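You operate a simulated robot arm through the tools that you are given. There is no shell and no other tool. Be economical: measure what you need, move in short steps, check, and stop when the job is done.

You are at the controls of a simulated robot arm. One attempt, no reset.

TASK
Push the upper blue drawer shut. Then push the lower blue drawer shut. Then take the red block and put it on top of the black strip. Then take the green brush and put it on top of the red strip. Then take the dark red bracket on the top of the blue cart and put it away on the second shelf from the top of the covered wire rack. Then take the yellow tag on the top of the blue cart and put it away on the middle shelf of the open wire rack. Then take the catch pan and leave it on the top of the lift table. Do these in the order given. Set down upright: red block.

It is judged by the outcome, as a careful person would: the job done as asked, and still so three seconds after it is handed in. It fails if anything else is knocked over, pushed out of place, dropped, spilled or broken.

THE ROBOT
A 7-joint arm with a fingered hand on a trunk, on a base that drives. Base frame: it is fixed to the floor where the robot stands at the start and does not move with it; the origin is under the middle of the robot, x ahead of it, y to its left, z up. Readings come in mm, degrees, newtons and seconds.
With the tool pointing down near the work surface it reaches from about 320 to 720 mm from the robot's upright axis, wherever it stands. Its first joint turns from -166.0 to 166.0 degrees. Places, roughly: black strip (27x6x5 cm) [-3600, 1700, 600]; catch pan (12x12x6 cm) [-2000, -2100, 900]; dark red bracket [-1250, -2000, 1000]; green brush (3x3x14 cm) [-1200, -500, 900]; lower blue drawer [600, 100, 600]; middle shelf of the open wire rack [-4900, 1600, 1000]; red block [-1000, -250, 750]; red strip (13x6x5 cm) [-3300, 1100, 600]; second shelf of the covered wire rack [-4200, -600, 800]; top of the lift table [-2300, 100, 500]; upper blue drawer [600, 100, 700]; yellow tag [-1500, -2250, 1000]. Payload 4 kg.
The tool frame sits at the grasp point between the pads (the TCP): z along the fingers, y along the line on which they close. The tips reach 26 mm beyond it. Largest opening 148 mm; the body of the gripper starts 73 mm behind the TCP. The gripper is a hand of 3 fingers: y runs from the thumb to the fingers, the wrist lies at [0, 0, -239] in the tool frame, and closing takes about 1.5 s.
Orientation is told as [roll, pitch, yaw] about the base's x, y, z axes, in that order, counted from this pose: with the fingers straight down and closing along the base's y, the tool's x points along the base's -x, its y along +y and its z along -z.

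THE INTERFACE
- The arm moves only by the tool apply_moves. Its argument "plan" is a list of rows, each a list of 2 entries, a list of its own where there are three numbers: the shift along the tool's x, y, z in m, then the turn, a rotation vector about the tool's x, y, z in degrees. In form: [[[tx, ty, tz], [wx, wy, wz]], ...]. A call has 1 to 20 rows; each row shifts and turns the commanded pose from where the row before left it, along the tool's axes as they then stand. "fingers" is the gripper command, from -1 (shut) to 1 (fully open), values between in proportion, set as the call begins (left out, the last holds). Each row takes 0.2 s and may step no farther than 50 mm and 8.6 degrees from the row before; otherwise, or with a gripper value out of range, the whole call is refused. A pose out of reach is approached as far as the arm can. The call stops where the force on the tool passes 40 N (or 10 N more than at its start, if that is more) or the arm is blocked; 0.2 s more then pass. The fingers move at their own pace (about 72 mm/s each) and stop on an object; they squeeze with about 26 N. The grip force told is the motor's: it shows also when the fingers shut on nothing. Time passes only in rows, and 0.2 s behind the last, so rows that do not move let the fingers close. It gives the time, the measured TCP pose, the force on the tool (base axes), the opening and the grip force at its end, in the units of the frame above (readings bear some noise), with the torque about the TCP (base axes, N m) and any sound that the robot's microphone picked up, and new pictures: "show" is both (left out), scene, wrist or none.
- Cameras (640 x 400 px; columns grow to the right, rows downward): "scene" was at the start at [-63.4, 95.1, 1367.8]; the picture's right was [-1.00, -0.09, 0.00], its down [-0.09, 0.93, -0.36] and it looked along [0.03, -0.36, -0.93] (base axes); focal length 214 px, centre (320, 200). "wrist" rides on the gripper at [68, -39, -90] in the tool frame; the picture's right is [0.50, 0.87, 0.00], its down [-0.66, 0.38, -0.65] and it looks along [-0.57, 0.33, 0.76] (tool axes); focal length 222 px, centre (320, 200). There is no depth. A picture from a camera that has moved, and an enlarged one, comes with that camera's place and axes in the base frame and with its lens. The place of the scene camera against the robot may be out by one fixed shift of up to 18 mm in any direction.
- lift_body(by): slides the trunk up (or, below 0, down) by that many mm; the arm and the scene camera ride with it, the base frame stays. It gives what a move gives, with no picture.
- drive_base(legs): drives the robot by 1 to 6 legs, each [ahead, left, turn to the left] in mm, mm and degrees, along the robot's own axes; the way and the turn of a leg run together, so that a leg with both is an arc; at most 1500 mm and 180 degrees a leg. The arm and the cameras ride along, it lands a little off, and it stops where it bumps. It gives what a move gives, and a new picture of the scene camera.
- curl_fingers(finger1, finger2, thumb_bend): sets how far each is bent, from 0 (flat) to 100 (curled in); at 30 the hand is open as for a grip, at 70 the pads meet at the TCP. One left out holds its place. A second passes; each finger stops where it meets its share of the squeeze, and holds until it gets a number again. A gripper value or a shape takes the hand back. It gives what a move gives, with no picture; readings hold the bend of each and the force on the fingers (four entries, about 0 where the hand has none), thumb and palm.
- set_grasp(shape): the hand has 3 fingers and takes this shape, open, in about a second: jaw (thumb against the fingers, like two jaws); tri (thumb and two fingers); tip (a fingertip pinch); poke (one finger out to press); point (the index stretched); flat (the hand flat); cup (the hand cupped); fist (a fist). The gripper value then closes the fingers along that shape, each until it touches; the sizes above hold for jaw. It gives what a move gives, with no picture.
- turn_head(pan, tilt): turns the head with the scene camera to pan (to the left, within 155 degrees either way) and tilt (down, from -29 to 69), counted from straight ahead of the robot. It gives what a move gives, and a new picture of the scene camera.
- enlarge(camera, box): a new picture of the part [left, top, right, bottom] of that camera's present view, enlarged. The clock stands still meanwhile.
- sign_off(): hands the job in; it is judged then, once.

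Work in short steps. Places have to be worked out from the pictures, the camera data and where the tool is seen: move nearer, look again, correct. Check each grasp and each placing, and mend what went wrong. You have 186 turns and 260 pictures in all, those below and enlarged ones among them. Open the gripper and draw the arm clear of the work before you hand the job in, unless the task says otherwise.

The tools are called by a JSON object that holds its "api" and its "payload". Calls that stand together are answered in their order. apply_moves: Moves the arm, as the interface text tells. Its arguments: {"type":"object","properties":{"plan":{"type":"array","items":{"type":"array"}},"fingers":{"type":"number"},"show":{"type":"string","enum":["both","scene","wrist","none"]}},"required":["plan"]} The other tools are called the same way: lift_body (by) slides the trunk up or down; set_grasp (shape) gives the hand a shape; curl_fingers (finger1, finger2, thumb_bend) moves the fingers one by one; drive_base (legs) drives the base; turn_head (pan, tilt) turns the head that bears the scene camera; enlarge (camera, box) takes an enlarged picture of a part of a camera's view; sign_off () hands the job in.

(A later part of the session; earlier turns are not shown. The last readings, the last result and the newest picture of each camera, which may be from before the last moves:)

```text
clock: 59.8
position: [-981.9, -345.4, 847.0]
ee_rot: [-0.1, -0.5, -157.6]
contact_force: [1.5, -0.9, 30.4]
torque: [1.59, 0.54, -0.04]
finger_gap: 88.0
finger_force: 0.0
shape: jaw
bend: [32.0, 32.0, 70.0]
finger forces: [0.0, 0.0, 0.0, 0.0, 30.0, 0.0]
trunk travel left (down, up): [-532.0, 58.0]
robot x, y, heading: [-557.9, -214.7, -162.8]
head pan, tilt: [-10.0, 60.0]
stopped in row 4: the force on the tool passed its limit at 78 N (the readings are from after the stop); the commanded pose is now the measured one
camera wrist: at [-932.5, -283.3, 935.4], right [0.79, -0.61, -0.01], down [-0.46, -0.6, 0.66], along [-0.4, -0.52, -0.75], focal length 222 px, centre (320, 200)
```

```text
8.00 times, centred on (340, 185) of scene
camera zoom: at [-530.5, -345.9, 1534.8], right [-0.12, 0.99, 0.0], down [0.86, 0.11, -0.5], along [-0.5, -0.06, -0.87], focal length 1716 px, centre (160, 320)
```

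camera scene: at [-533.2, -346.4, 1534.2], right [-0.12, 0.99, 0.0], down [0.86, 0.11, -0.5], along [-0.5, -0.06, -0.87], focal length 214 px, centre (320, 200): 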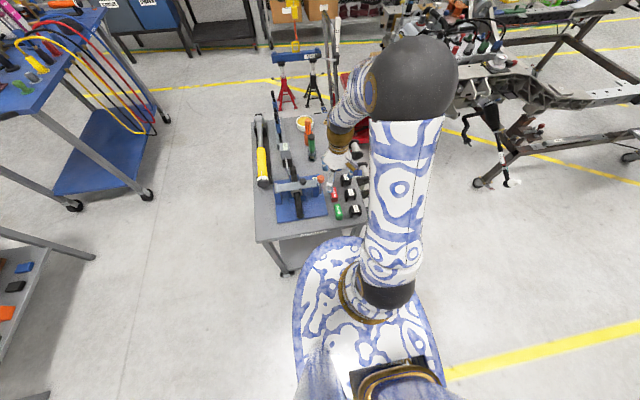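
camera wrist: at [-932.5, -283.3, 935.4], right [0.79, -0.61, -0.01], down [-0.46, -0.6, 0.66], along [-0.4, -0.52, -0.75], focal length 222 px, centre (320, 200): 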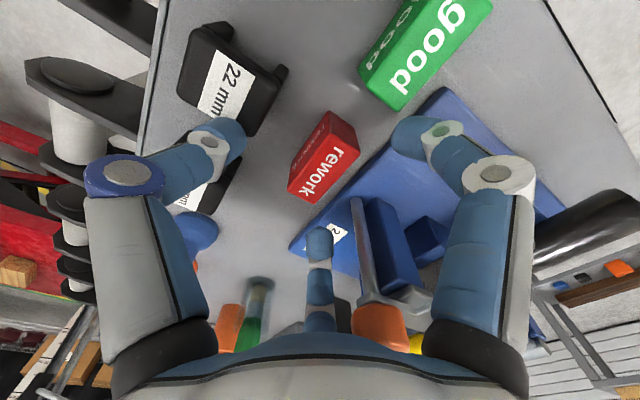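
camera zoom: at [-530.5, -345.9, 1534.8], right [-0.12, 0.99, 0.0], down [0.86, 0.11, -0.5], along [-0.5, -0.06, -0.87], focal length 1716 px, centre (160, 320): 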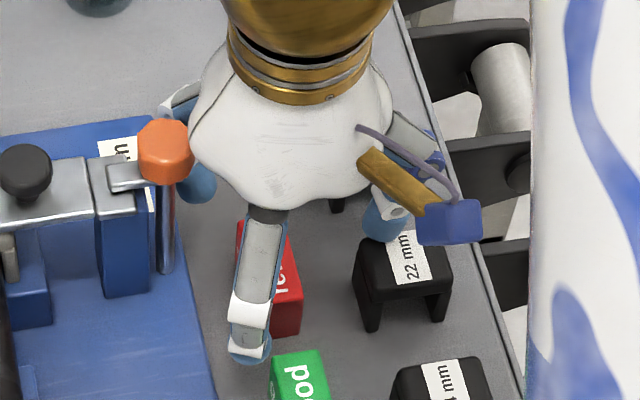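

The thumb landed on the black "22/26 mm" block's top (z≈821). I raise up and try individual finger control to fit the thumb in the narrow gap.

{"api": "apply_moves", "payload": {"plan": [[[0, 0, -0.04], [0, 0, 0]], [[0, 0, -0.04], [0, 0, 0]]], "show": "none"}}

{"api": "curl_fingers", "payload": {"finger1": 30, "finger2": 30, "thumb_bend": 55}}

{"api": "enlarge", "payload": {"camera": "wrist", "box": [0, 0, 640, 400]}}

```text
clock: 60.4
position: [-980.0, -345.4, 921.5]
ee_rot: [-0.1, -0.1, -157.6]
contact_force: [-0.1, 0.9, 0.3]
torque: [-0.01, 0.0, 0.0]
finger_gap: 88.4
finger_force: 0.0
shape: jaw
bend: [32.0, 32.0, 70.0]
finger forces: [0.1, 0.0, 0.1, 0.1, 0.0, 0.0]
trunk travel left (down, up): [-532.0, 58.0]
robot x, y, heading: [-561.1, -210.8, -162.8]
head pan, tilt: [-10.0, 60.0]
```

```text
clock: 61.4
position: [-980.4, -346.3, 922.6]
ee_rot: [0.0, -0.1, -157.6]
contact_force: [0.5, 0.7, -0.2]
torque: [0.0, 0.05, 0.04]
finger_gap: 89.0
finger_force: 0.1
shape: fingers
bend: [30.0, 30.0, 55.0]
finger forces: [0.0, 0.1, 0.0, 0.0, 0.1, 0.1]
trunk travel left (down, up): [-532.0, 58.0]
robot x, y, heading: [-559.3, -209.7, -162.5]
head pan, tilt: [-10.0, 60.0]
```

```text
1.00 times, centred on (320, 200) of wrist (not enlarged: the box is as wide or as high as the picture)
camera zoom: at [-932.3, -283.9, 1013.0], right [0.79, -0.61, 0.0], down [-0.46, -0.6, 0.65], along [-0.4, -0.52, -0.76], focal length 222 px, centre (320, 200)
```

zoom: 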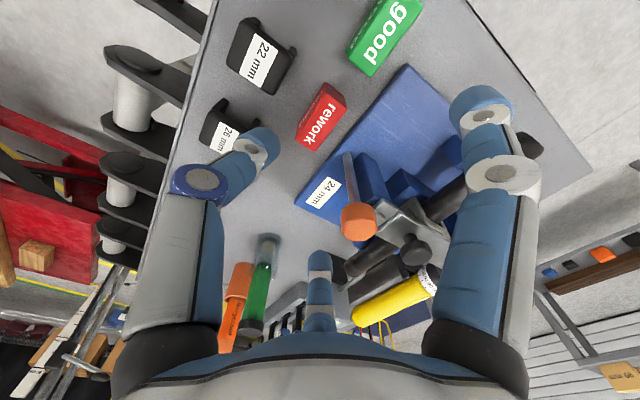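

That works: the thumb now sits about 36 mm from centre. I'll bring the thumb in slightly more and the fingers to a medium opening, then check.

{"api": "curl_fingers", "payload": {"finger1": 44, "finger2": 44, "thumb_bend": 58}}

{"api": "apply_moves", "payload": {"plan": [[[0.0, 0.0, 0.04], [0, 0, 0]]], "show": "wrist"}}

```text
clock: 62.4
position: [-980.6, -346.5, 924.0]
ee_rot: [-0.1, -0.1, -157.6]
contact_force: [-1.3, -0.3, 0.6]
torque: [0.03, 0.02, -0.02]
finger_gap: 62.1
finger_force: 0.1
shape: fingers
bend: [44.0, 44.0, 57.0]
finger forces: [0.0, 0.0, 0.0, 0.0, 0.1, 0.0]
trunk travel left (down, up): [-532.0, 58.0]
robot x, y, heading: [-555.0, -213.0, -162.9]
head pan, tilt: [-10.0, 60.0]
```

```text
clock: 62.8
position: [-982.6, -346.4, 883.2]
ee_rot: [0.0, -0.1, -157.6]
contact_force: [0.3, -0.3, -0.8]
torque: [0.01, 0.0, -0.02]
finger_gap: 62.0
finger_force: 0.1
shape: fingers
bend: [44.0, 44.0, 57.0]
finger forces: [0.0, 0.0, 0.0, 0.0, 0.0, 0.0]
trunk travel left (down, up): [-532.0, 58.0]
robot x, y, heading: [-562.6, -214.6, -162.6]
head pan, tilt: [-10.0, 60.0]
camera wrist: at [-933.7, -284.6, 973.7], right [0.79, -0.61, 0.0], down [-0.46, -0.6, 0.65], along [-0.4, -0.52, -0.76], focal length 222 px, centre (320, 200)
```

wrist: 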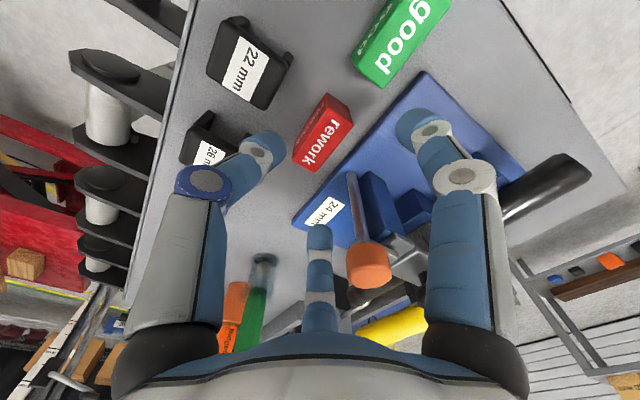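

The block is well centred and aligned under the tool. I'm descending slowly.

{"api": "apply_moves", "payload": {"plan": [[[0.0, 0.0, 0.03], [0, 0, 0]], [[0.0, 0.0, 0.025], [0, 0, 0]], [[0.0, 0.0, 0.02], [0, 0, 0]]], "show": "wrist"}}

{"api": "enlarge", "payload": {"camera": "scene", "box": [300, 160, 380, 210]}}

```text
clock: 63.7
position: [-982.7, -344.9, 813.0]
ee_rot: [-0.1, -0.2, -157.6]
contact_force: [2.0, 1.1, 12.4]
torque: [0.22, -0.24, -0.07]
finger_gap: 61.8
finger_force: 6.7
shape: fingers
bend: [43.0, 44.0, 58.0]
finger forces: [5.3, 0.0, 0.0, 0.0, 8.4, 0.0]
trunk travel left (down, up): [-532.0, 58.0]
robot x, y, heading: [-562.7, -213.8, -162.7]
head pan, tilt: [-10.0, 60.0]
stopped in row 3: the force on the tool passed its limit at 63 N (the readings are from after the stop); the commanded pose is now the measured one
camera wrist: at [-934.5, -283.3, 902.5], right [0.79, -0.61, -0.01], down [-0.46, -0.6, 0.66], along [-0.4, -0.52, -0.75], focal length 222 px, centre (320, 200)
```

wrist: 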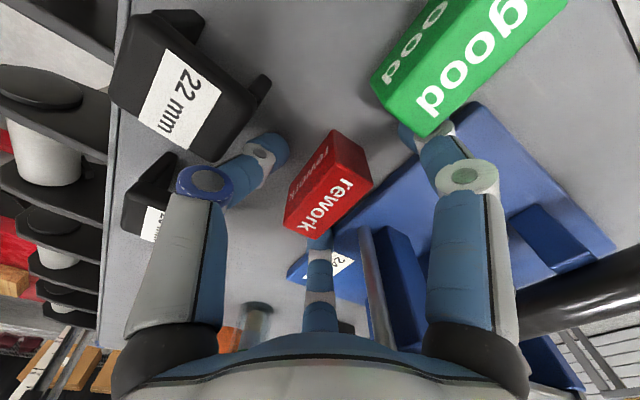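

```text
8.00 times, centred on (340, 185) of scene
camera zoom: at [-531.9, -346.1, 1534.4], right [-0.12, 0.99, 0.0], down [0.86, 0.11, -0.5], along [-0.5, -0.06, -0.87], focal length 1716 px, centre (160, 320)
```

zoom: 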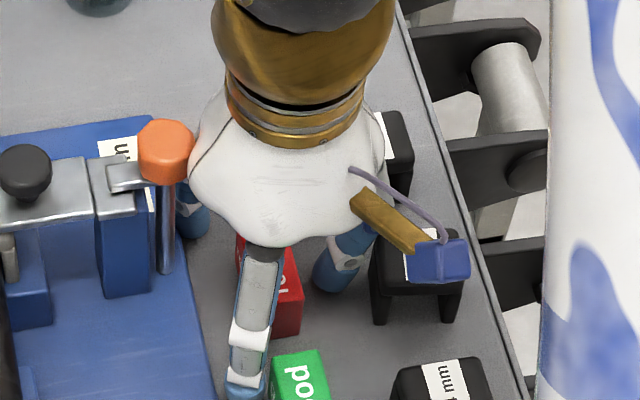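

The tips touched the cart top at TCP z≈813, so that is the floor. I rise 4 mm and close the digits on the block.

{"api": "apply_moves", "payload": {"plan": [[[0.0, 0.0, -0.004], [0, 0, 0]]], "show": "none"}}

{"api": "curl_fingers", "payload": {"finger1": 60, "finger2": 60, "thumb_bend": 66}}

{"api": "enlarge", "payload": {"camera": "wrist", "box": [0, 0, 640, 400]}}

```text
clock: 64.1
position: [-983.2, -344.7, 814.9]
ee_rot: [-0.1, -0.2, -157.6]
contact_force: [-0.5, -0.8, 0.5]
torque: [-0.01, -0.02, 0.0]
finger_gap: 61.6
finger_force: 0.1
shape: fingers
bend: [44.0, 44.0, 57.0]
finger forces: [0.1, 0.0, 0.0, 0.0, 0.0, 0.0]
trunk travel left (down, up): [-532.0, 58.0]
robot x, y, heading: [-558.7, -210.2, -162.8]
head pan, tilt: [-10.0, 60.0]
```

```text
clock: 65.1
position: [-982.1, -346.8, 814.7]
ee_rot: [-0.2, -0.2, -157.8]
contact_force: [-0.7, 0.2, 0.2]
torque: [0.02, 0.01, 0.01]
finger_gap: 26.4
finger_force: 2.2
shape: fingers
bend: [58.0, 58.0, 65.0]
finger forces: [1.6, 0.9, 0.0, 0.1, 1.5, 0.0]
trunk travel left (down, up): [-532.0, 58.0]
robot x, y, heading: [-558.8, -208.4, -162.9]
head pan, tilt: [-10.0, 60.0]
```

```text
1.00 times, centred on (320, 200) of wrist (not enlarged: the box is as wide or as high as the picture)
camera zoom: at [-934.9, -283.7, 905.5], right [0.79, -0.61, 0.0], down [-0.46, -0.6, 0.66], along [-0.4, -0.52, -0.76], focal length 222 px, centre (320, 200)
```

zoom: 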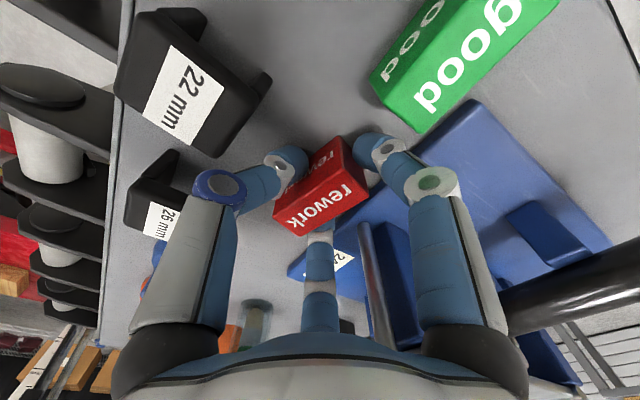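

All three digits contact at a 26 mm width. I firm up the squeeze and lift slightly to test.

{"api": "curl_fingers", "payload": {"finger1": 85, "finger2": 85, "thumb_bend": 85}}

{"api": "apply_moves", "payload": {"plan": [[[0.0, 0.0, -0.02], [0, 0, 0]], [[0.0, 0.0, -0.02], [0, 0, 0]]], "show": "both"}}

```text
clock: 66.1
position: [-983.7, -345.1, 815.1]
ee_rot: [-0.1, -0.4, -157.7]
contact_force: [-0.1, 1.9, 5.9]
torque: [-0.02, -0.09, 0.04]
finger_gap: 21.6
finger_force: 21.3
shape: fingers
bend: [57.0, 58.0, 75.0]
finger forces: [11.1, 12.3, 0.0, 0.0, 19.6, 0.1]
trunk travel left (down, up): [-532.0, 58.0]
robot x, y, heading: [-558.9, -211.3, -162.7]
head pan, tilt: [-10.0, 60.0]
```

```text
clock: 66.7
position: [-983.5, -346.5, 856.4]
ee_rot: [-0.2, -0.2, -157.7]
contact_force: [0.5, 0.4, 0.0]
torque: [0.07, 0.01, 0.03]
finger_gap: 21.7
finger_force: 20.5
shape: fingers
bend: [57.0, 58.0, 75.0]
finger forces: [10.2, 12.7, 0.0, 0.0, 18.2, 0.0]
trunk travel left (down, up): [-532.0, 58.0]
robot x, y, heading: [-560.7, -215.9, -163.1]
head pan, tilt: [-10.0, 60.0]
camera scene: at [-532.7, -346.2, 1534.1], right [-0.12, 0.99, 0.0], down [0.86, 0.11, -0.5], along [-0.5, -0.06, -0.87], focal length 214 px, centre (320, 200)
camera wrist: at [-934.5, -283.8, 945.7], right [0.79, -0.61, 0.0], down [-0.46, -0.6, 0.66], along [-0.4, -0.52, -0.76], focal length 222 px, centre (320, 200)
```

scene: 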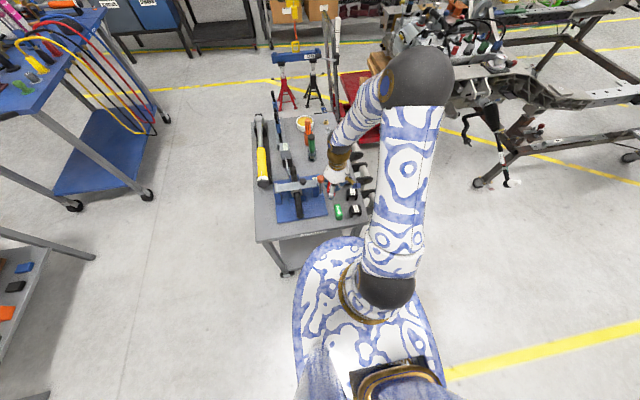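
wrist: 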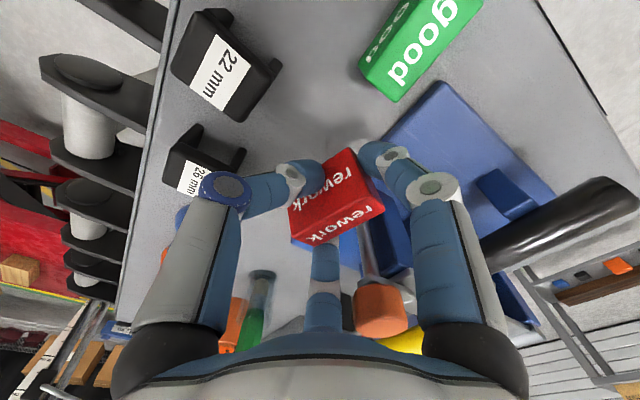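

The block lifted, but it may have rolled in the grip. I'm enlarging to check.

{"api": "enlarge", "payload": {"camera": "wrist", "box": [240, 110, 432, 230]}}

{"api": "enlarge", "payload": {"camera": "scene", "box": [300, 140, 380, 190]}}

```text
3.33 times, centred on (336, 170) of wrist
camera zoom: at [-934.5, -283.8, 945.7], right [0.79, -0.61, 0.0], down [-0.46, -0.6, 0.66], along [-0.4, -0.52, -0.76], focal length 740 px, centre (267, 300)
```

zoom: 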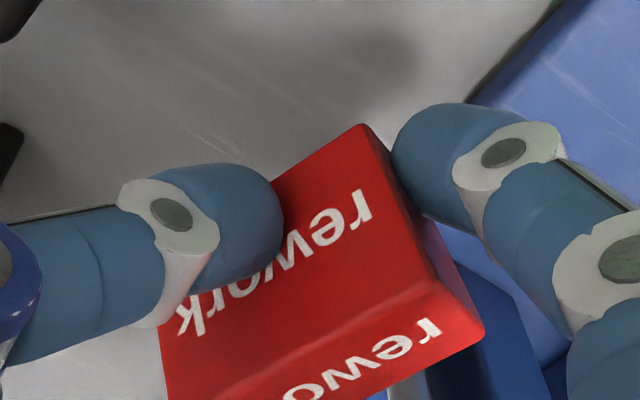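

```text
8.00 times, centred on (340, 165) of scene
camera zoom: at [-532.7, -346.2, 1534.1], right [-0.12, 0.99, 0.0], down [0.86, 0.11, -0.5], along [-0.5, -0.06, -0.87], focal length 1716 px, centre (160, 480)
```

zoom: 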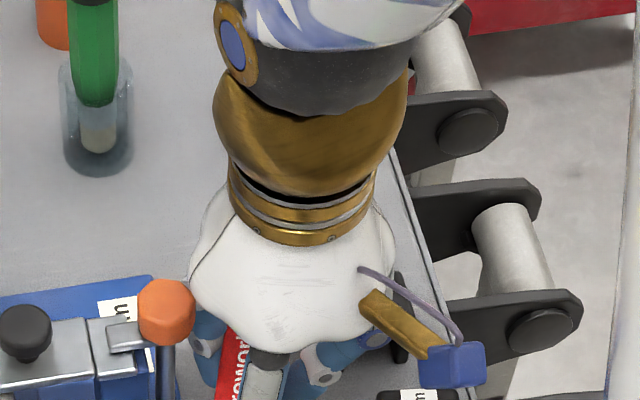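

The block rolled about 35–40° as the thumb curled during the squeeze. I lower it back nearly to the table and uncurl the thumb while the fingers hold, to level it again.

{"api": "apply_moves", "payload": {"plan": [[[0.0, 0.0, 0.02], [0, 0, 0]], [[0.0, 0.0, 0.016], [0, 0, 0]]], "show": "none"}}

{"api": "curl_fingers", "payload": {"thumb_bend": 66}}

{"api": "enlarge", "payload": {"camera": "wrist", "box": [224, 80, 448, 220]}}

```text
clock: 67.3
position: [-984.6, -344.4, 818.8]
ee_rot: [-0.3, -0.2, -157.7]
contact_force: [0.3, 0.1, -0.5]
torque: [-0.02, -0.02, -0.05]
finger_gap: 21.3
finger_force: 20.4
shape: fingers
bend: [57.0, 58.0, 75.0]
finger forces: [10.0, 12.9, 0.0, 0.1, 18.2, 0.0]
trunk travel left (down, up): [-532.0, 58.0]
robot x, y, heading: [-563.4, -209.9, -162.8]
head pan, tilt: [-10.0, 60.0]
```

```text
clock: 68.3
position: [-984.3, -344.5, 819.0]
ee_rot: [-0.3, -0.2, -157.7]
contact_force: [0.0, -0.1, -0.7]
torque: [0.02, 0.01, 0.0]
finger_gap: 20.7
finger_force: 7.2
shape: fingers
bend: [63.0, 63.0, 64.0]
finger forces: [4.6, 4.8, 0.1, 0.1, 4.7, 0.0]
trunk travel left (down, up): [-532.0, 58.0]
robot x, y, heading: [-551.7, -209.9, -162.6]
head pan, tilt: [-10.0, 60.0]
```

```text
2.86 times, centred on (336, 150) of wrist
camera zoom: at [-935.4, -282.7, 909.2], right [0.79, -0.61, 0.0], down [-0.46, -0.6, 0.66], along [-0.4, -0.52, -0.76], focal length 635 px, centre (274, 343)
```

zoom: 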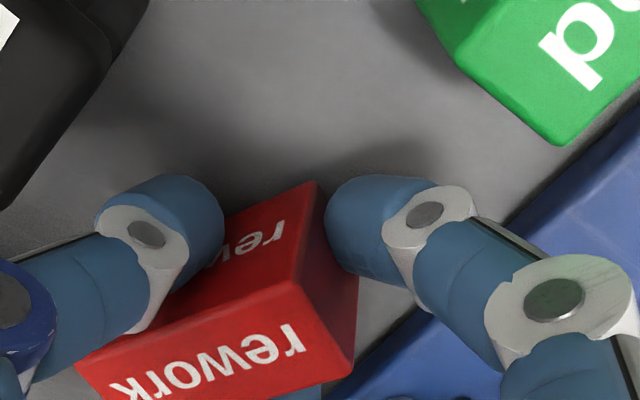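

Now the block looks level (vertical edges upright), just yawed ~30° in the grip, with balanced forces ~5 N. I add a little thumb squeeze and lift to check stability.

{"api": "curl_fingers", "payload": {"thumb_bend": 68}}

{"api": "apply_moves", "payload": {"plan": [[[0.0, 0.0, -0.02], [0, 0, 0]], [[0.0, 0.0, -0.03], [0, 0, 0]], [[0.0, 0.0, -0.03], [0, 0, 0]]], "show": "none"}}

{"api": "enlarge", "payload": {"camera": "wrist", "box": [224, 80, 448, 220]}}

{"api": "enlarge", "payload": {"camera": "scene", "box": [290, 130, 386, 190]}}

```text
clock: 69.3
position: [-983.9, -344.5, 819.9]
ee_rot: [-0.1, -0.2, -157.7]
contact_force: [0.8, 0.3, 0.2]
torque: [0.0, 0.01, -0.03]
finger_gap: 20.3
finger_force: 8.5
shape: fingers
bend: [63.0, 63.0, 64.0]
finger forces: [5.2, 5.9, 0.0, 0.0, 5.8, 0.1]
trunk travel left (down, up): [-532.0, 58.0]
robot x, y, heading: [-558.5, -209.2, -162.6]
head pan, tilt: [-10.0, 60.0]
```

```text
clock: 70.1
position: [-982.5, -344.7, 901.4]
ee_rot: [-0.1, -0.1, -157.7]
contact_force: [0.1, 0.3, -0.7]
torque: [0.0, 0.02, 0.02]
finger_gap: 19.9
finger_force: 8.5
shape: fingers
bend: [63.0, 63.0, 64.0]
finger forces: [5.1, 5.8, 0.1, 0.1, 5.7, 0.0]
trunk travel left (down, up): [-532.0, 58.0]
robot x, y, heading: [-557.5, -210.2, -162.7]
head pan, tilt: [-10.0, 60.0]
```

```text
2.86 times, centred on (336, 150) of wrist
camera zoom: at [-933.2, -282.9, 990.4], right [0.79, -0.61, 0.0], down [-0.46, -0.6, 0.66], along [-0.4, -0.52, -0.76], focal length 635 px, centre (274, 343)
```

zoom: 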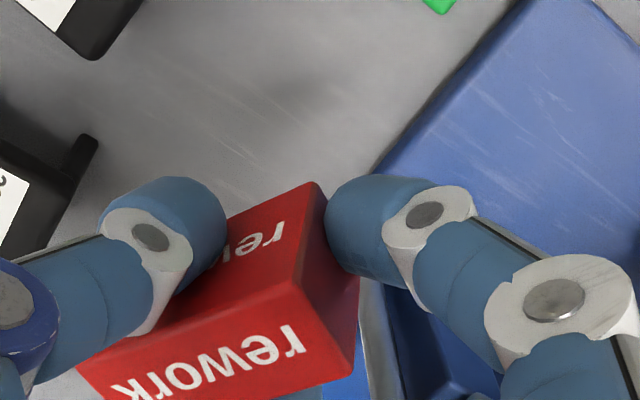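

```text
6.67 times, centred on (338, 160) of scene
camera zoom: at [-532.7, -346.2, 1534.1], right [-0.12, 0.99, 0.0], down [0.86, 0.11, -0.5], along [-0.5, -0.06, -0.87], focal length 1430 px, centre (200, 467)
```

zoom: 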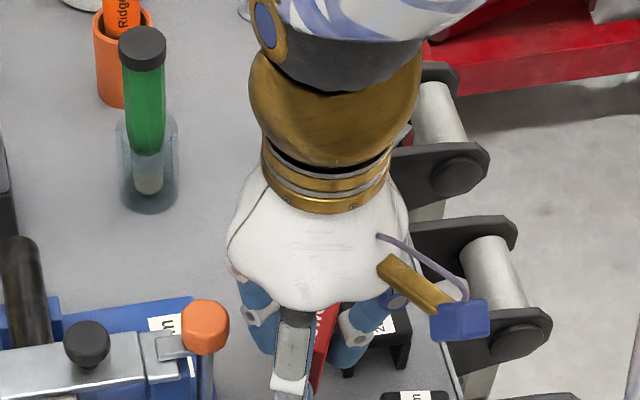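

The grip is stable. I raise the arm, back away from the cart and look toward the strips.

{"api": "apply_moves", "payload": {"plan": [[[0.0, 0.0, -0.04], [0, 0, 0]], [[0.0, 0.0, -0.04], [0, 0, 0]], [[0.0, 0.0, -0.04], [0, 0, 0]], [[0.0, 0.0, -0.04], [0, 0, 0]]], "show": "none"}}

{"api": "drive_base", "payload": {"legs": [[-300, 0, 0]]}}

{"api": "turn_head", "payload": {"pan": -50, "tilt": 30}}

```text
clock: 71.1
position: [-979.8, -347.0, 1061.6]
ee_rot: [-0.1, -0.3, -157.6]
contact_force: [1.2, -0.3, -0.1]
torque: [-0.04, -0.02, -0.03]
finger_gap: 20.0
finger_force: 8.2
shape: fingers
bend: [63.0, 63.0, 64.0]
finger forces: [4.9, 5.7, 0.0, 0.1, 5.6, 0.0]
trunk travel left (down, up): [-532.0, 58.0]
robot x, y, heading: [-561.8, -208.0, -162.8]
head pan, tilt: [-10.0, 60.0]
```

```text
clock: 73.1
position: [-688.4, -258.1, 1059.9]
ee_rot: [-0.2, -0.3, -157.4]
contact_force: [0.1, 0.6, -0.2]
torque: [-0.03, -0.03, 0.01]
finger_gap: 19.8
finger_force: 8.4
shape: fingers
bend: [63.0, 63.0, 64.0]
finger forces: [4.8, 5.7, 0.0, 0.0, 5.6, 0.1]
trunk travel left (down, up): [-532.0, 58.0]
robot x, y, heading: [-269.2, -120.5, -162.3]
head pan, tilt: [-10.0, 60.0]
camera scene: at [-240.4, -255.1, 1534.2], right [-0.13, 0.99, 0.0], down [0.86, 0.11, -0.5], along [-0.5, -0.07, -0.87], focal length 214 px, centre (320, 200)
```

scene: 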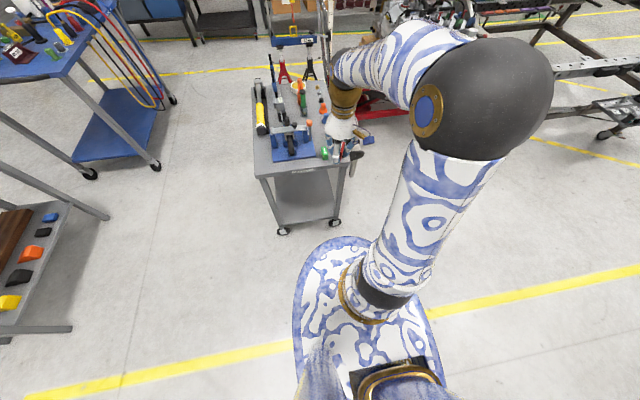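

```text
clock: 74.2
position: [-687.1, -257.6, 1060.1]
ee_rot: [-0.1, -0.2, -157.5]
contact_force: [-0.5, 0.6, -1.2]
torque: [0.01, 0.04, -0.01]
finger_gap: 19.8
finger_force: 7.9
shape: fingers
bend: [63.0, 63.0, 64.0]
finger forces: [4.9, 5.6, 0.0, 0.1, 5.6, 0.0]
trunk travel left (down, up): [-532.0, 58.0]
robot x, y, heading: [-267.0, -120.1, -162.6]
head pan, tilt: [-50.0, 30.0]
camera scene: at [-251.0, -198.0, 1576.2], right [0.54, 0.84, 0.0], down [0.42, -0.27, -0.87], along [-0.73, 0.46, -0.5], focal length 214 px, centre (320, 200)
```

scene: 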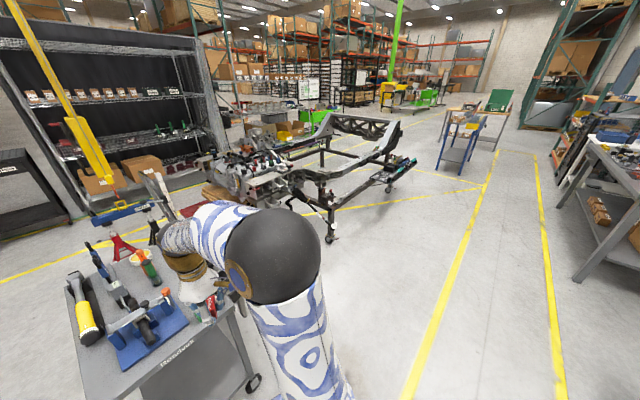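

I enlarge the area around the predicted strip positions.

{"api": "enlarge", "payload": {"camera": "scene", "box": [200, 90, 440, 240]}}

{"api": "enlarge", "payload": {"camera": "scene", "box": [260, 110, 356, 170]}}

```text
2.67 times, centred on (320, 165) of scene
camera zoom: at [-251.0, -198.0, 1576.2], right [0.54, 0.84, 0.0], down [0.42, -0.27, -0.87], along [-0.73, 0.46, -0.5], focal length 572 px, centre (320, 293)
```

zoom: 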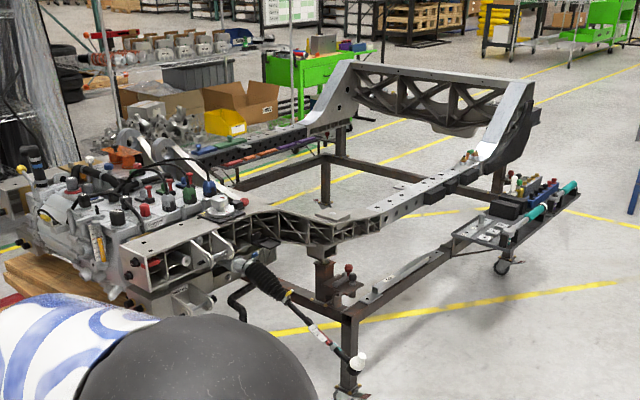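

```text
6.67 times, centred on (308, 140) of scene
camera zoom: at [-251.0, -198.0, 1576.2], right [0.54, 0.84, 0.0], down [0.42, -0.27, -0.87], along [-0.73, 0.46, -0.5], focal length 1430 px, centre (400, 600)
```

zoom: 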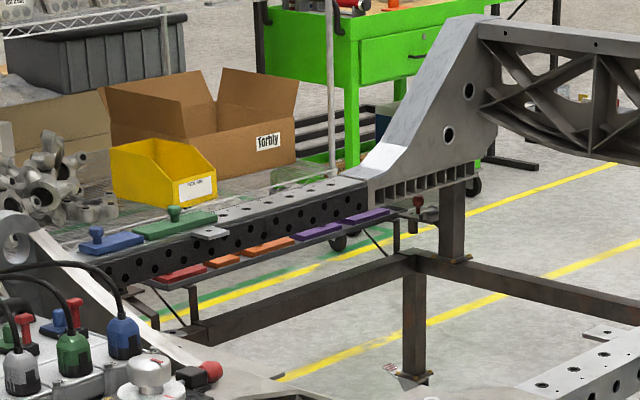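

The strips lie on an inner ledge of the frame's far rail, so I must go around to the aisle side. I'll turn to about 107° and drive alongside the frame.

{"api": "drive_base", "payload": {"legs": [[0, 0, -90.4], [1400, 0, 0], [1400, 0, 0]]}}

{"api": "turn_head", "payload": {"pan": 50, "tilt": 25}}

```text
clock: 91.4
position: [-1292.9, 2915.3, 1059.3]
ee_rot: [-0.1, -0.2, 115.0]
contact_force: [-0.2, 0.5, -0.7]
torque: [0.04, 0.04, 0.03]
finger_gap: 20.0
finger_force: 8.2
shape: fingers
bend: [63.0, 63.0, 64.0]
finger forces: [4.9, 5.7, 0.1, 0.0, 5.5, 0.0]
trunk travel left (down, up): [-532.0, 58.0]
robot x, y, heading: [-1143.1, 2502.4, 109.6]
head pan, tilt: [-50.0, 30.0]
camera scene: at [-1224.3, 2472.7, 1576.3], right [0.86, -0.5, 0.0], down [-0.25, -0.43, -0.87], along [0.44, 0.75, -0.5], focal length 214 px, centre (320, 200)
```

scene: 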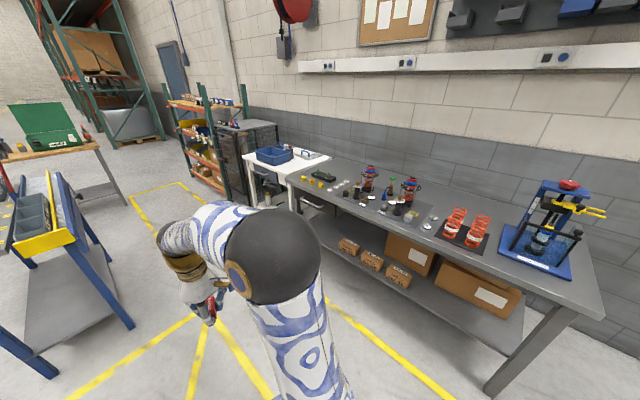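

```text
clock: 93.2
position: [-1295.0, 2916.2, 1059.6]
ee_rot: [-0.2, -0.2, 115.0]
contact_force: [-0.2, 0.1, -1.0]
torque: [0.02, 0.01, -0.03]
finger_gap: 19.8
finger_force: 8.7
shape: fingers
bend: [63.0, 63.0, 64.0]
finger forces: [4.9, 5.7, 0.0, 0.0, 5.4, 0.1]
trunk travel left (down, up): [-532.0, 58.0]
robot x, y, heading: [-1139.9, 2499.3, 109.7]
head pan, tilt: [50.0, 25.0]
camera scene: at [-1356.2, 2426.2, 1584.2], right [0.35, 0.94, 0.0], down [0.4, -0.15, -0.91], along [-0.85, 0.31, -0.42], focal length 214 px, centre (320, 200)
```

scene: 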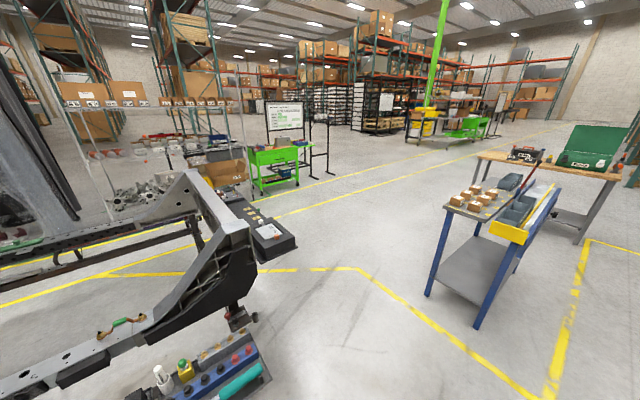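

There's a clear passage between the frame's end and the blue table. I drive to about (-2400,3150).

{"api": "drive_base", "payload": {"legs": [[0, 0, 43], [1418, 0, 0]]}}

{"api": "turn_head", "payload": {"pan": 65, "tilt": 30}}

```text
clock: 102.2
position: [-2794.0, 3365.0, 1060.7]
ee_rot: [-0.2, -0.2, 157.6]
contact_force: [0.5, 0.1, -0.4]
torque: [0.05, 0.02, -0.02]
finger_gap: 19.7
finger_force: 8.3
shape: fingers
bend: [63.0, 63.0, 64.0]
finger forces: [4.8, 5.5, 0.1, 0.0, 5.5, 0.0]
trunk travel left (down, up): [-532.0, 58.0]
robot x, y, heading: [-2401.6, 3166.9, 152.5]
head pan, tilt: [50.0, 25.0]
camera scene: at [-2511.7, 2967.9, 1584.2], right [-0.38, 0.92, 0.0], down [0.39, 0.16, -0.91], along [-0.84, -0.35, -0.42], focal length 214 px, centre (320, 200)
```

scene: 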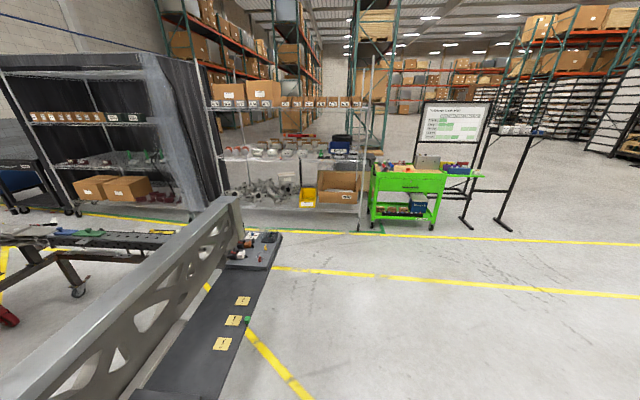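

```text
clock: 103.0
position: [-2794.8, 3365.2, 1060.0]
ee_rot: [-0.2, -0.2, 157.6]
contact_force: [0.0, -0.7, -0.7]
torque: [-0.02, 0.04, 0.0]
finger_gap: 19.7
finger_force: 8.2
shape: fingers
bend: [63.0, 63.0, 64.0]
finger forces: [4.8, 5.6, 0.1, 0.1, 5.4, 0.0]
trunk travel left (down, up): [-532.0, 58.0]
robot x, y, heading: [-2398.5, 3164.6, 152.5]
head pan, tilt: [65.0, 30.0]
camera scene: at [-2498.3, 2948.1, 1576.3], right [-0.61, 0.79, 0.0], down [0.4, 0.3, -0.87], along [-0.69, -0.53, -0.5], focal length 214 px, centre (320, 200)
```

scene: 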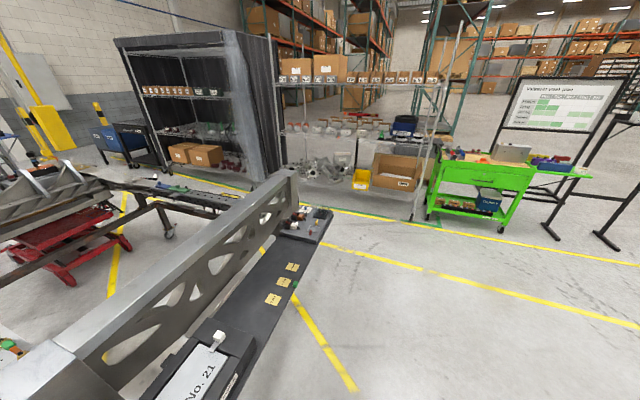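

The aisle between the frame and the racks is clear. I drive around the frame's end to about (-4000,2500).

{"api": "drive_base", "payload": {"legs": [[0, 0, 50], [1450, 0, 0], [280, 0, 0], [0, 0, 87], [0, 0, 87]]}}

{"api": "turn_head", "payload": {"pan": -60, "tilt": 35}}

```text
clock: 121.5
position: [-3607.2, 2662.3, 1059.3]
ee_rot: [-0.2, -0.3, 21.1]
contact_force: [-1.0, -0.4, -0.7]
torque: [0.0, -0.01, -0.01]
finger_gap: 19.1
finger_force: 7.7
shape: fingers
bend: [64.0, 63.0, 64.0]
finger forces: [4.5, 5.5, 0.1, 0.1, 5.0, 0.0]
trunk travel left (down, up): [-532.0, 58.0]
robot x, y, heading: [-4030.5, 2538.8, 15.9]
head pan, tilt: [65.0, 30.0]
camera scene: at [-4124.7, 2753.4, 1576.3], right [0.99, -0.16, 0.0], down [-0.08, -0.49, -0.87], along [0.13, 0.86, -0.5], focal length 214 px, centre (320, 200)
```

scene: 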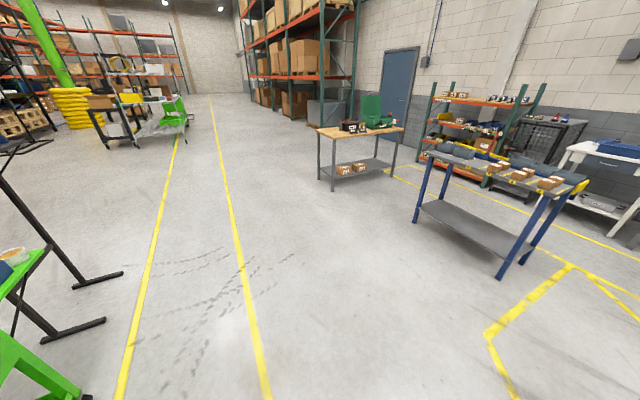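

```text
clock: 123.6
position: [-3607.4, 2664.8, 1061.1]
ee_rot: [-0.1, -0.2, 21.2]
contact_force: [0.5, 0.2, -0.3]
torque: [0.01, -0.02, 0.0]
finger_gap: 18.9
finger_force: 7.9
shape: fingers
bend: [64.0, 63.0, 64.0]
finger forces: [4.5, 5.4, 0.0, 0.1, 5.2, 0.1]
trunk travel left (down, up): [-532.0, 58.0]
robot x, y, heading: [-4031.8, 2534.8, 16.1]
head pan, tilt: [-60.0, 35.0]
camera scene: at [-4075.3, 2603.0, 1568.5], right [-0.69, -0.72, 0.0], down [-0.41, 0.4, -0.82], along [0.59, -0.57, -0.57], focal length 214 px, centre (320, 200)
```

scene: 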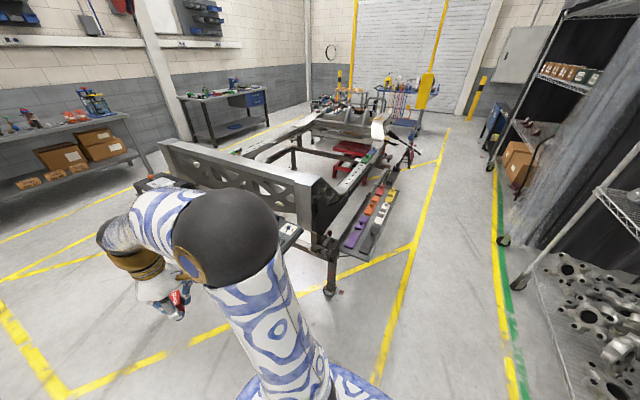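

The strips are on a side ledge facing the aisle. I'm enlarging the ledge.

{"api": "enlarge", "payload": {"camera": "scene", "box": [290, 130, 450, 230]}}

{"api": "enlarge", "payload": {"camera": "scene", "box": [130, 230, 226, 330]}}

```text
4.00 times, centred on (370, 180) of scene
camera zoom: at [-4075.3, 2603.0, 1568.5], right [-0.69, -0.72, 0.0], down [-0.41, 0.4, -0.82], along [0.59, -0.57, -0.57], focal length 858 px, centre (120, 280)
```

zoom: 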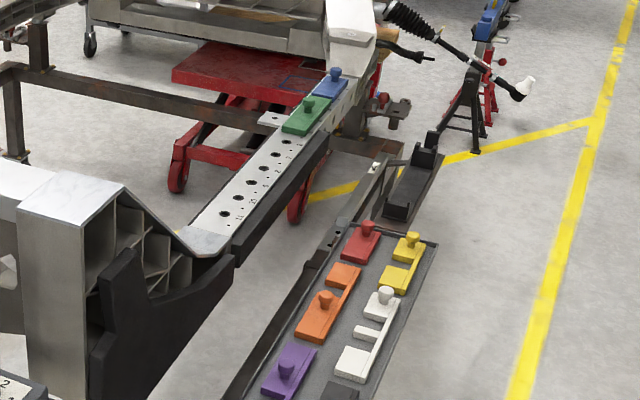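

```text
4.00 times, centred on (178, 280) of scene
camera zoom: at [-4075.3, 2603.0, 1568.5], right [-0.69, -0.72, 0.0], down [-0.41, 0.4, -0.82], along [0.59, -0.57, -0.57], focal length 858 px, centre (888, -120)
```

zoom: 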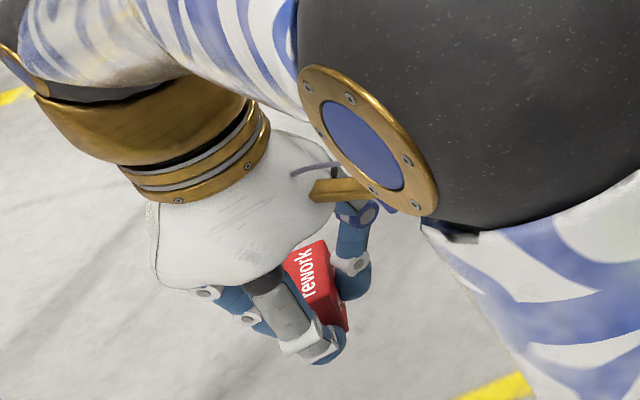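

The knobbed strips sit in two rows on the ledge; the black one should be in the outer row near (-3600,1700). I back off and slide sideways down the aisle.

{"api": "drive_base", "payload": {"legs": [[-330, 0, 1], [0, -928, 0]]}}

{"api": "turn_head", "payload": {"pan": -10, "tilt": 55}}

```text
clock: 130.3
position: [-3653.8, 1685.8, 1060.2]
ee_rot: [-0.2, -0.2, 22.4]
contact_force: [0.3, -0.3, 0.0]
torque: [0.02, 0.0, 0.0]
finger_gap: 18.8
finger_force: 7.9
shape: fingers
bend: [64.0, 63.0, 64.0]
finger forces: [4.4, 5.4, 0.1, 0.0, 5.3, 0.0]
trunk travel left (down, up): [-532.0, 58.0]
robot x, y, heading: [-4072.9, 1550.7, 17.5]
head pan, tilt: [-60.0, 35.0]
camera scene: at [-4119.3, 1615.9, 1568.5], right [-0.68, -0.73, 0.0], down [-0.42, 0.39, -0.82], along [0.6, -0.56, -0.57], focal length 214 px, centre (320, 200)
```

scene: 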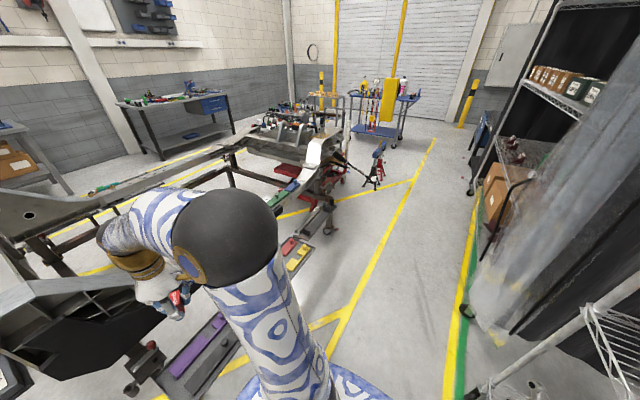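

```text
clock: 131.4
position: [-3653.2, 1687.3, 1058.5]
ee_rot: [-0.2, -0.2, 22.5]
contact_force: [0.1, -0.1, -0.8]
torque: [0.0, 0.02, 0.04]
finger_gap: 18.8
finger_force: 7.6
shape: fingers
bend: [64.0, 63.0, 64.0]
finger forces: [4.4, 5.5, 0.1, 0.0, 5.3, 0.1]
trunk travel left (down, up): [-532.0, 58.0]
robot x, y, heading: [-4075.5, 1549.1, 17.2]
head pan, tilt: [-10.0, 55.0]
camera scene: at [-4112.5, 1684.8, 1540.3], right [0.13, -0.99, 0.0], down [-0.81, -0.1, -0.57], along [0.57, 0.07, -0.82], focal length 214 px, centre (320, 200)
```

scene: 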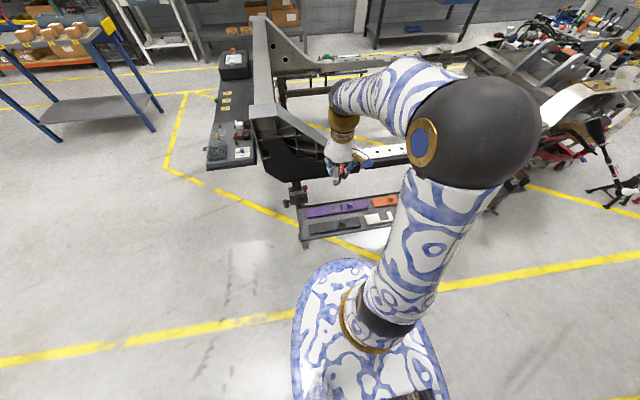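

{"api": "enlarge", "payload": {"camera": "scene", "box": [280, 150, 440, 250]}}

{"api": "enlarge", "payload": {"camera": "wrist", "box": [0, 0, 640, 400]}}

```text
4.00 times, centred on (360, 200) of scene
camera zoom: at [-4112.5, 1684.8, 1540.3], right [0.13, -0.99, 0.0], down [-0.81, -0.1, -0.57], along [0.57, 0.07, -0.82], focal length 858 px, centre (160, 200)
```

zoom: 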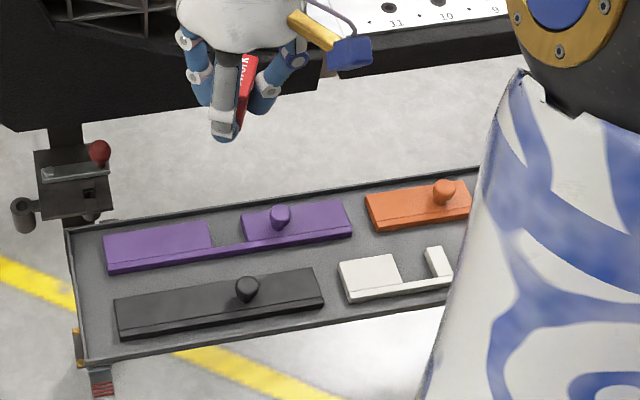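

```text
1.00 times, centred on (320, 200) of wrist (not enlarged: the box is as wide or as high as the picture)
camera zoom: at [-3700.4, 1624.2, 1149.5], right [-0.79, 0.61, 0.0], down [0.46, 0.6, 0.66], along [0.4, 0.52, -0.76], focal length 222 px, centre (320, 200)
```

zoom: 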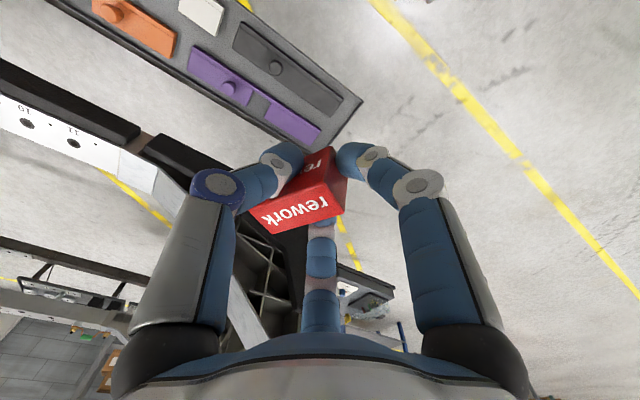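

The black strip has a central knob with flat top to its robot-left, centred near (-3598,1722). I rotate the hand about +61° so the block's long axis lies along the strip, then check.

{"api": "apply_moves", "payload": {"plan": [[[0, 0, 0], [0, 0, 7.7]], [[0, 0, 0], [0, 0, 7.7]], [[0, 0, 0], [0, 0, 7.7]], [[0, 0, 0], [0, 0, 7.7]], [[0, 0, 0], [0, 0, 7.7]], [[0, 0, 0], [0, 0, 7.7]], [[0, 0, 0], [0, 0, 7.7]], [[0, 0, 0], [0, 0, 7.7]]], "show": "wrist"}}

{"api": "enlarge", "payload": {"camera": "scene", "box": [300, 130, 380, 180]}}

```text
clock: 133.2
position: [-3653.3, 1683.7, 1060.2]
ee_rot: [0.1, -0.3, -39.3]
contact_force: [-0.7, 0.3, -1.8]
torque: [0.01, 0.03, -0.02]
finger_gap: 18.5
finger_force: 7.3
shape: fingers
bend: [64.0, 63.0, 64.0]
finger forces: [4.5, 5.4, 0.1, 0.1, 5.2, 0.0]
trunk travel left (down, up): [-532.0, 58.0]
robot x, y, heading: [-4071.9, 1546.7, 17.3]
head pan, tilt: [-10.0, 55.0]
camera wrist: at [-3729.7, 1698.5, 1149.4], right [0.16, 0.99, 0.0], down [0.74, -0.12, 0.66], along [0.65, -0.11, -0.75], focal length 222 px, centre (320, 200)
```

wrist: 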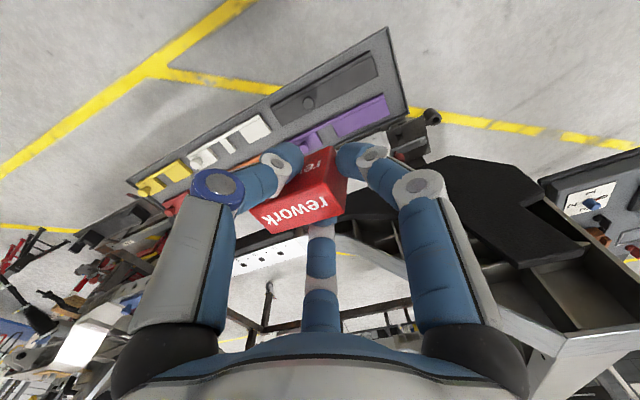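

```text
8.00 times, centred on (340, 155) of scene
camera zoom: at [-4112.5, 1684.9, 1540.2], right [0.13, -0.99, 0.0], down [-0.81, -0.1, -0.57], along [0.57, 0.07, -0.82], focal length 1716 px, centre (160, 560)
```

zoom: 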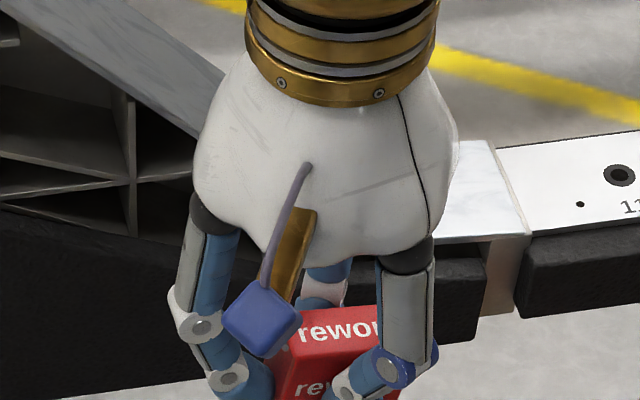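

The block's edge is parallel to the strip and level. I shift above the strip's left flat part and lower the trunk.

{"api": "apply_moves", "payload": {"plan": [[[-0.005, 0.023, 0], [0, 0, 0]], [[-0.005, 0.023, 0], [0, 0, 0]], [[-0.005, 0.0235, 0], [0, 0, 0]]], "show": "none"}}

{"api": "lift_body", "payload": {"by": -320}}

{"api": "turn_head", "payload": {"pan": -20, "tilt": 50}}

{"api": "enlarge", "payload": {"camera": "wrist", "box": [0, 0, 640, 400]}}

```text
clock: 134.0
position: [-3596.6, 1731.1, 1061.2]
ee_rot: [0.1, -0.3, -39.2]
contact_force: [-0.6, -1.0, -0.3]
torque: [-0.01, 0.01, -0.04]
finger_gap: 18.6
finger_force: 7.7
shape: fingers
bend: [64.0, 63.0, 64.0]
finger forces: [4.4, 5.4, 0.0, 0.0, 5.3, 0.0]
trunk travel left (down, up): [-532.0, 58.0]
robot x, y, heading: [-4073.0, 1550.6, 17.6]
head pan, tilt: [-10.0, 55.0]
```

```text
clock: 137.2
position: [-3597.5, 1729.6, 741.9]
ee_rot: [0.1, -0.3, -39.2]
contact_force: [0.0, -0.6, -0.3]
torque: [0.02, 0.0, 0.0]
finger_gap: 18.5
finger_force: 7.6
shape: fingers
bend: [64.0, 63.0, 64.0]
finger forces: [4.3, 5.4, 0.0, 0.0, 5.3, 0.1]
trunk travel left (down, up): [-212.0, 378.0]
robot x, y, heading: [-4074.3, 1551.6, 17.2]
head pan, tilt: [-10.0, 55.0]
```

```text
clock: 137.9
position: [-3598.5, 1730.2, 741.0]
ee_rot: [0.1, -0.3, -39.2]
contact_force: [0.4, 0.0, -1.0]
torque: [0.0, -0.04, 0.01]
finger_gap: 18.4
finger_force: 7.1
shape: fingers
bend: [64.0, 63.0, 64.0]
finger forces: [4.5, 5.4, 0.0, 0.0, 5.4, 0.0]
trunk travel left (down, up): [-212.0, 378.0]
robot x, y, heading: [-4069.4, 1550.0, 17.3]
head pan, tilt: [-20.0, 50.0]
camera scene: at [-4107.1, 1672.2, 1226.7], right [-0.05, -1.0, 0.0], down [-0.77, 0.04, -0.64], along [0.64, -0.03, -0.77], focal length 214 px, centre (320, 200)
```

scene: 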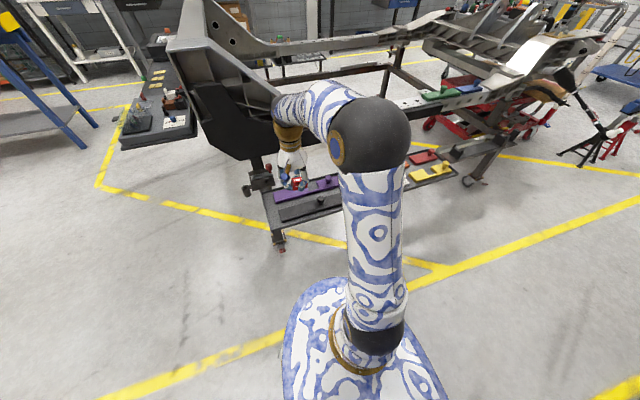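

```text
1.00 times, centred on (320, 200) of wrist (not enlarged: the box is as wide or as high as the picture)
camera zoom: at [-3674.2, 1742.6, 830.4], right [0.16, 0.99, 0.0], down [0.74, -0.12, 0.66], along [0.65, -0.1, -0.75], focal length 222 px, centre (320, 200)
```

zoom: 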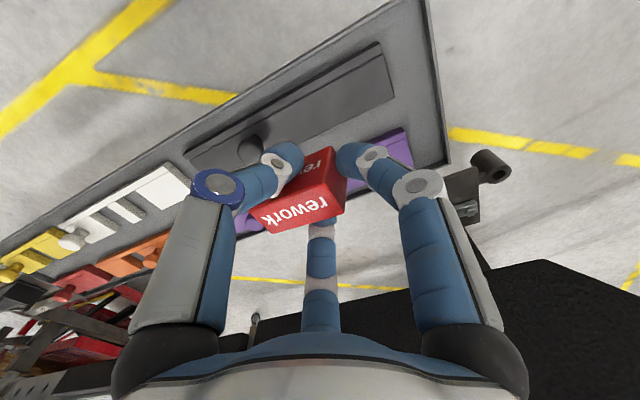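

The block is nearly over the flat part; I nudge by about 12 mm and descend in steps.

{"api": "apply_moves", "payload": {"plan": [[[0.005, 0.011, 0.02], [0, 0, 0]], [[0, 0, 0.03], [0, 0, 0]]], "show": "wrist"}}

{"api": "enlarge", "payload": {"camera": "scene", "box": [250, 150, 346, 210]}}

```text
clock: 138.5
position: [-3593.5, 1742.2, 690.2]
ee_rot: [0.1, -0.3, -39.1]
contact_force: [0.7, -0.4, -0.2]
torque: [0.01, 0.01, -0.02]
finger_gap: 18.5
finger_force: 7.3
shape: fingers
bend: [64.0, 63.0, 64.0]
finger forces: [4.4, 5.4, 0.1, 0.0, 5.3, 0.1]
trunk travel left (down, up): [-212.0, 378.0]
robot x, y, heading: [-4072.2, 1551.6, 17.1]
head pan, tilt: [-20.0, 50.0]
camera wrist: at [-3670.0, 1754.3, 780.4], right [0.16, 0.99, 0.0], down [0.74, -0.12, 0.66], along [0.65, -0.1, -0.75], focal length 222 px, centre (320, 200)
```

wrist: 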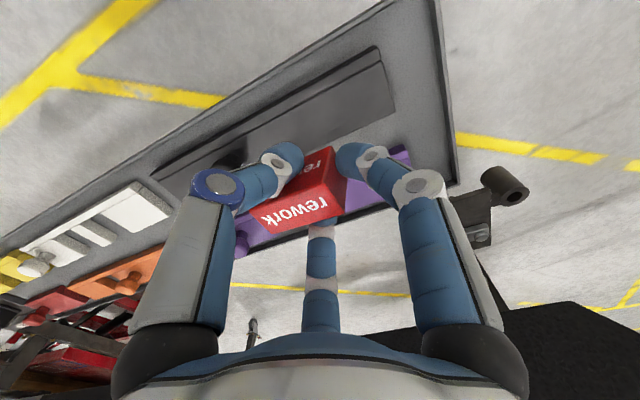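

```text
6.67 times, centred on (298, 180) of scene
camera zoom: at [-4107.2, 1672.1, 1226.8], right [-0.05, -1.0, 0.0], down [-0.77, 0.04, -0.64], along [0.64, -0.03, -0.77], focal length 1430 px, centre (467, 333)
```

zoom: 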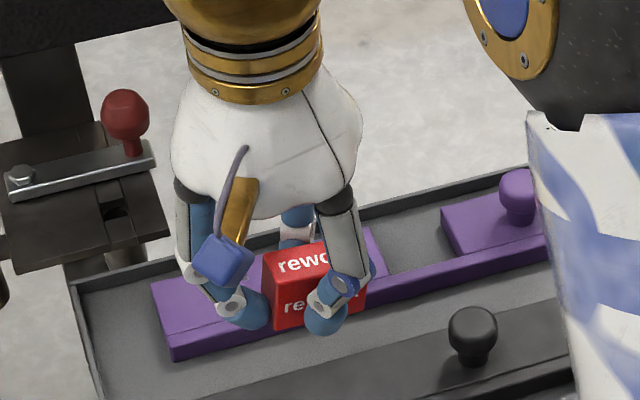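

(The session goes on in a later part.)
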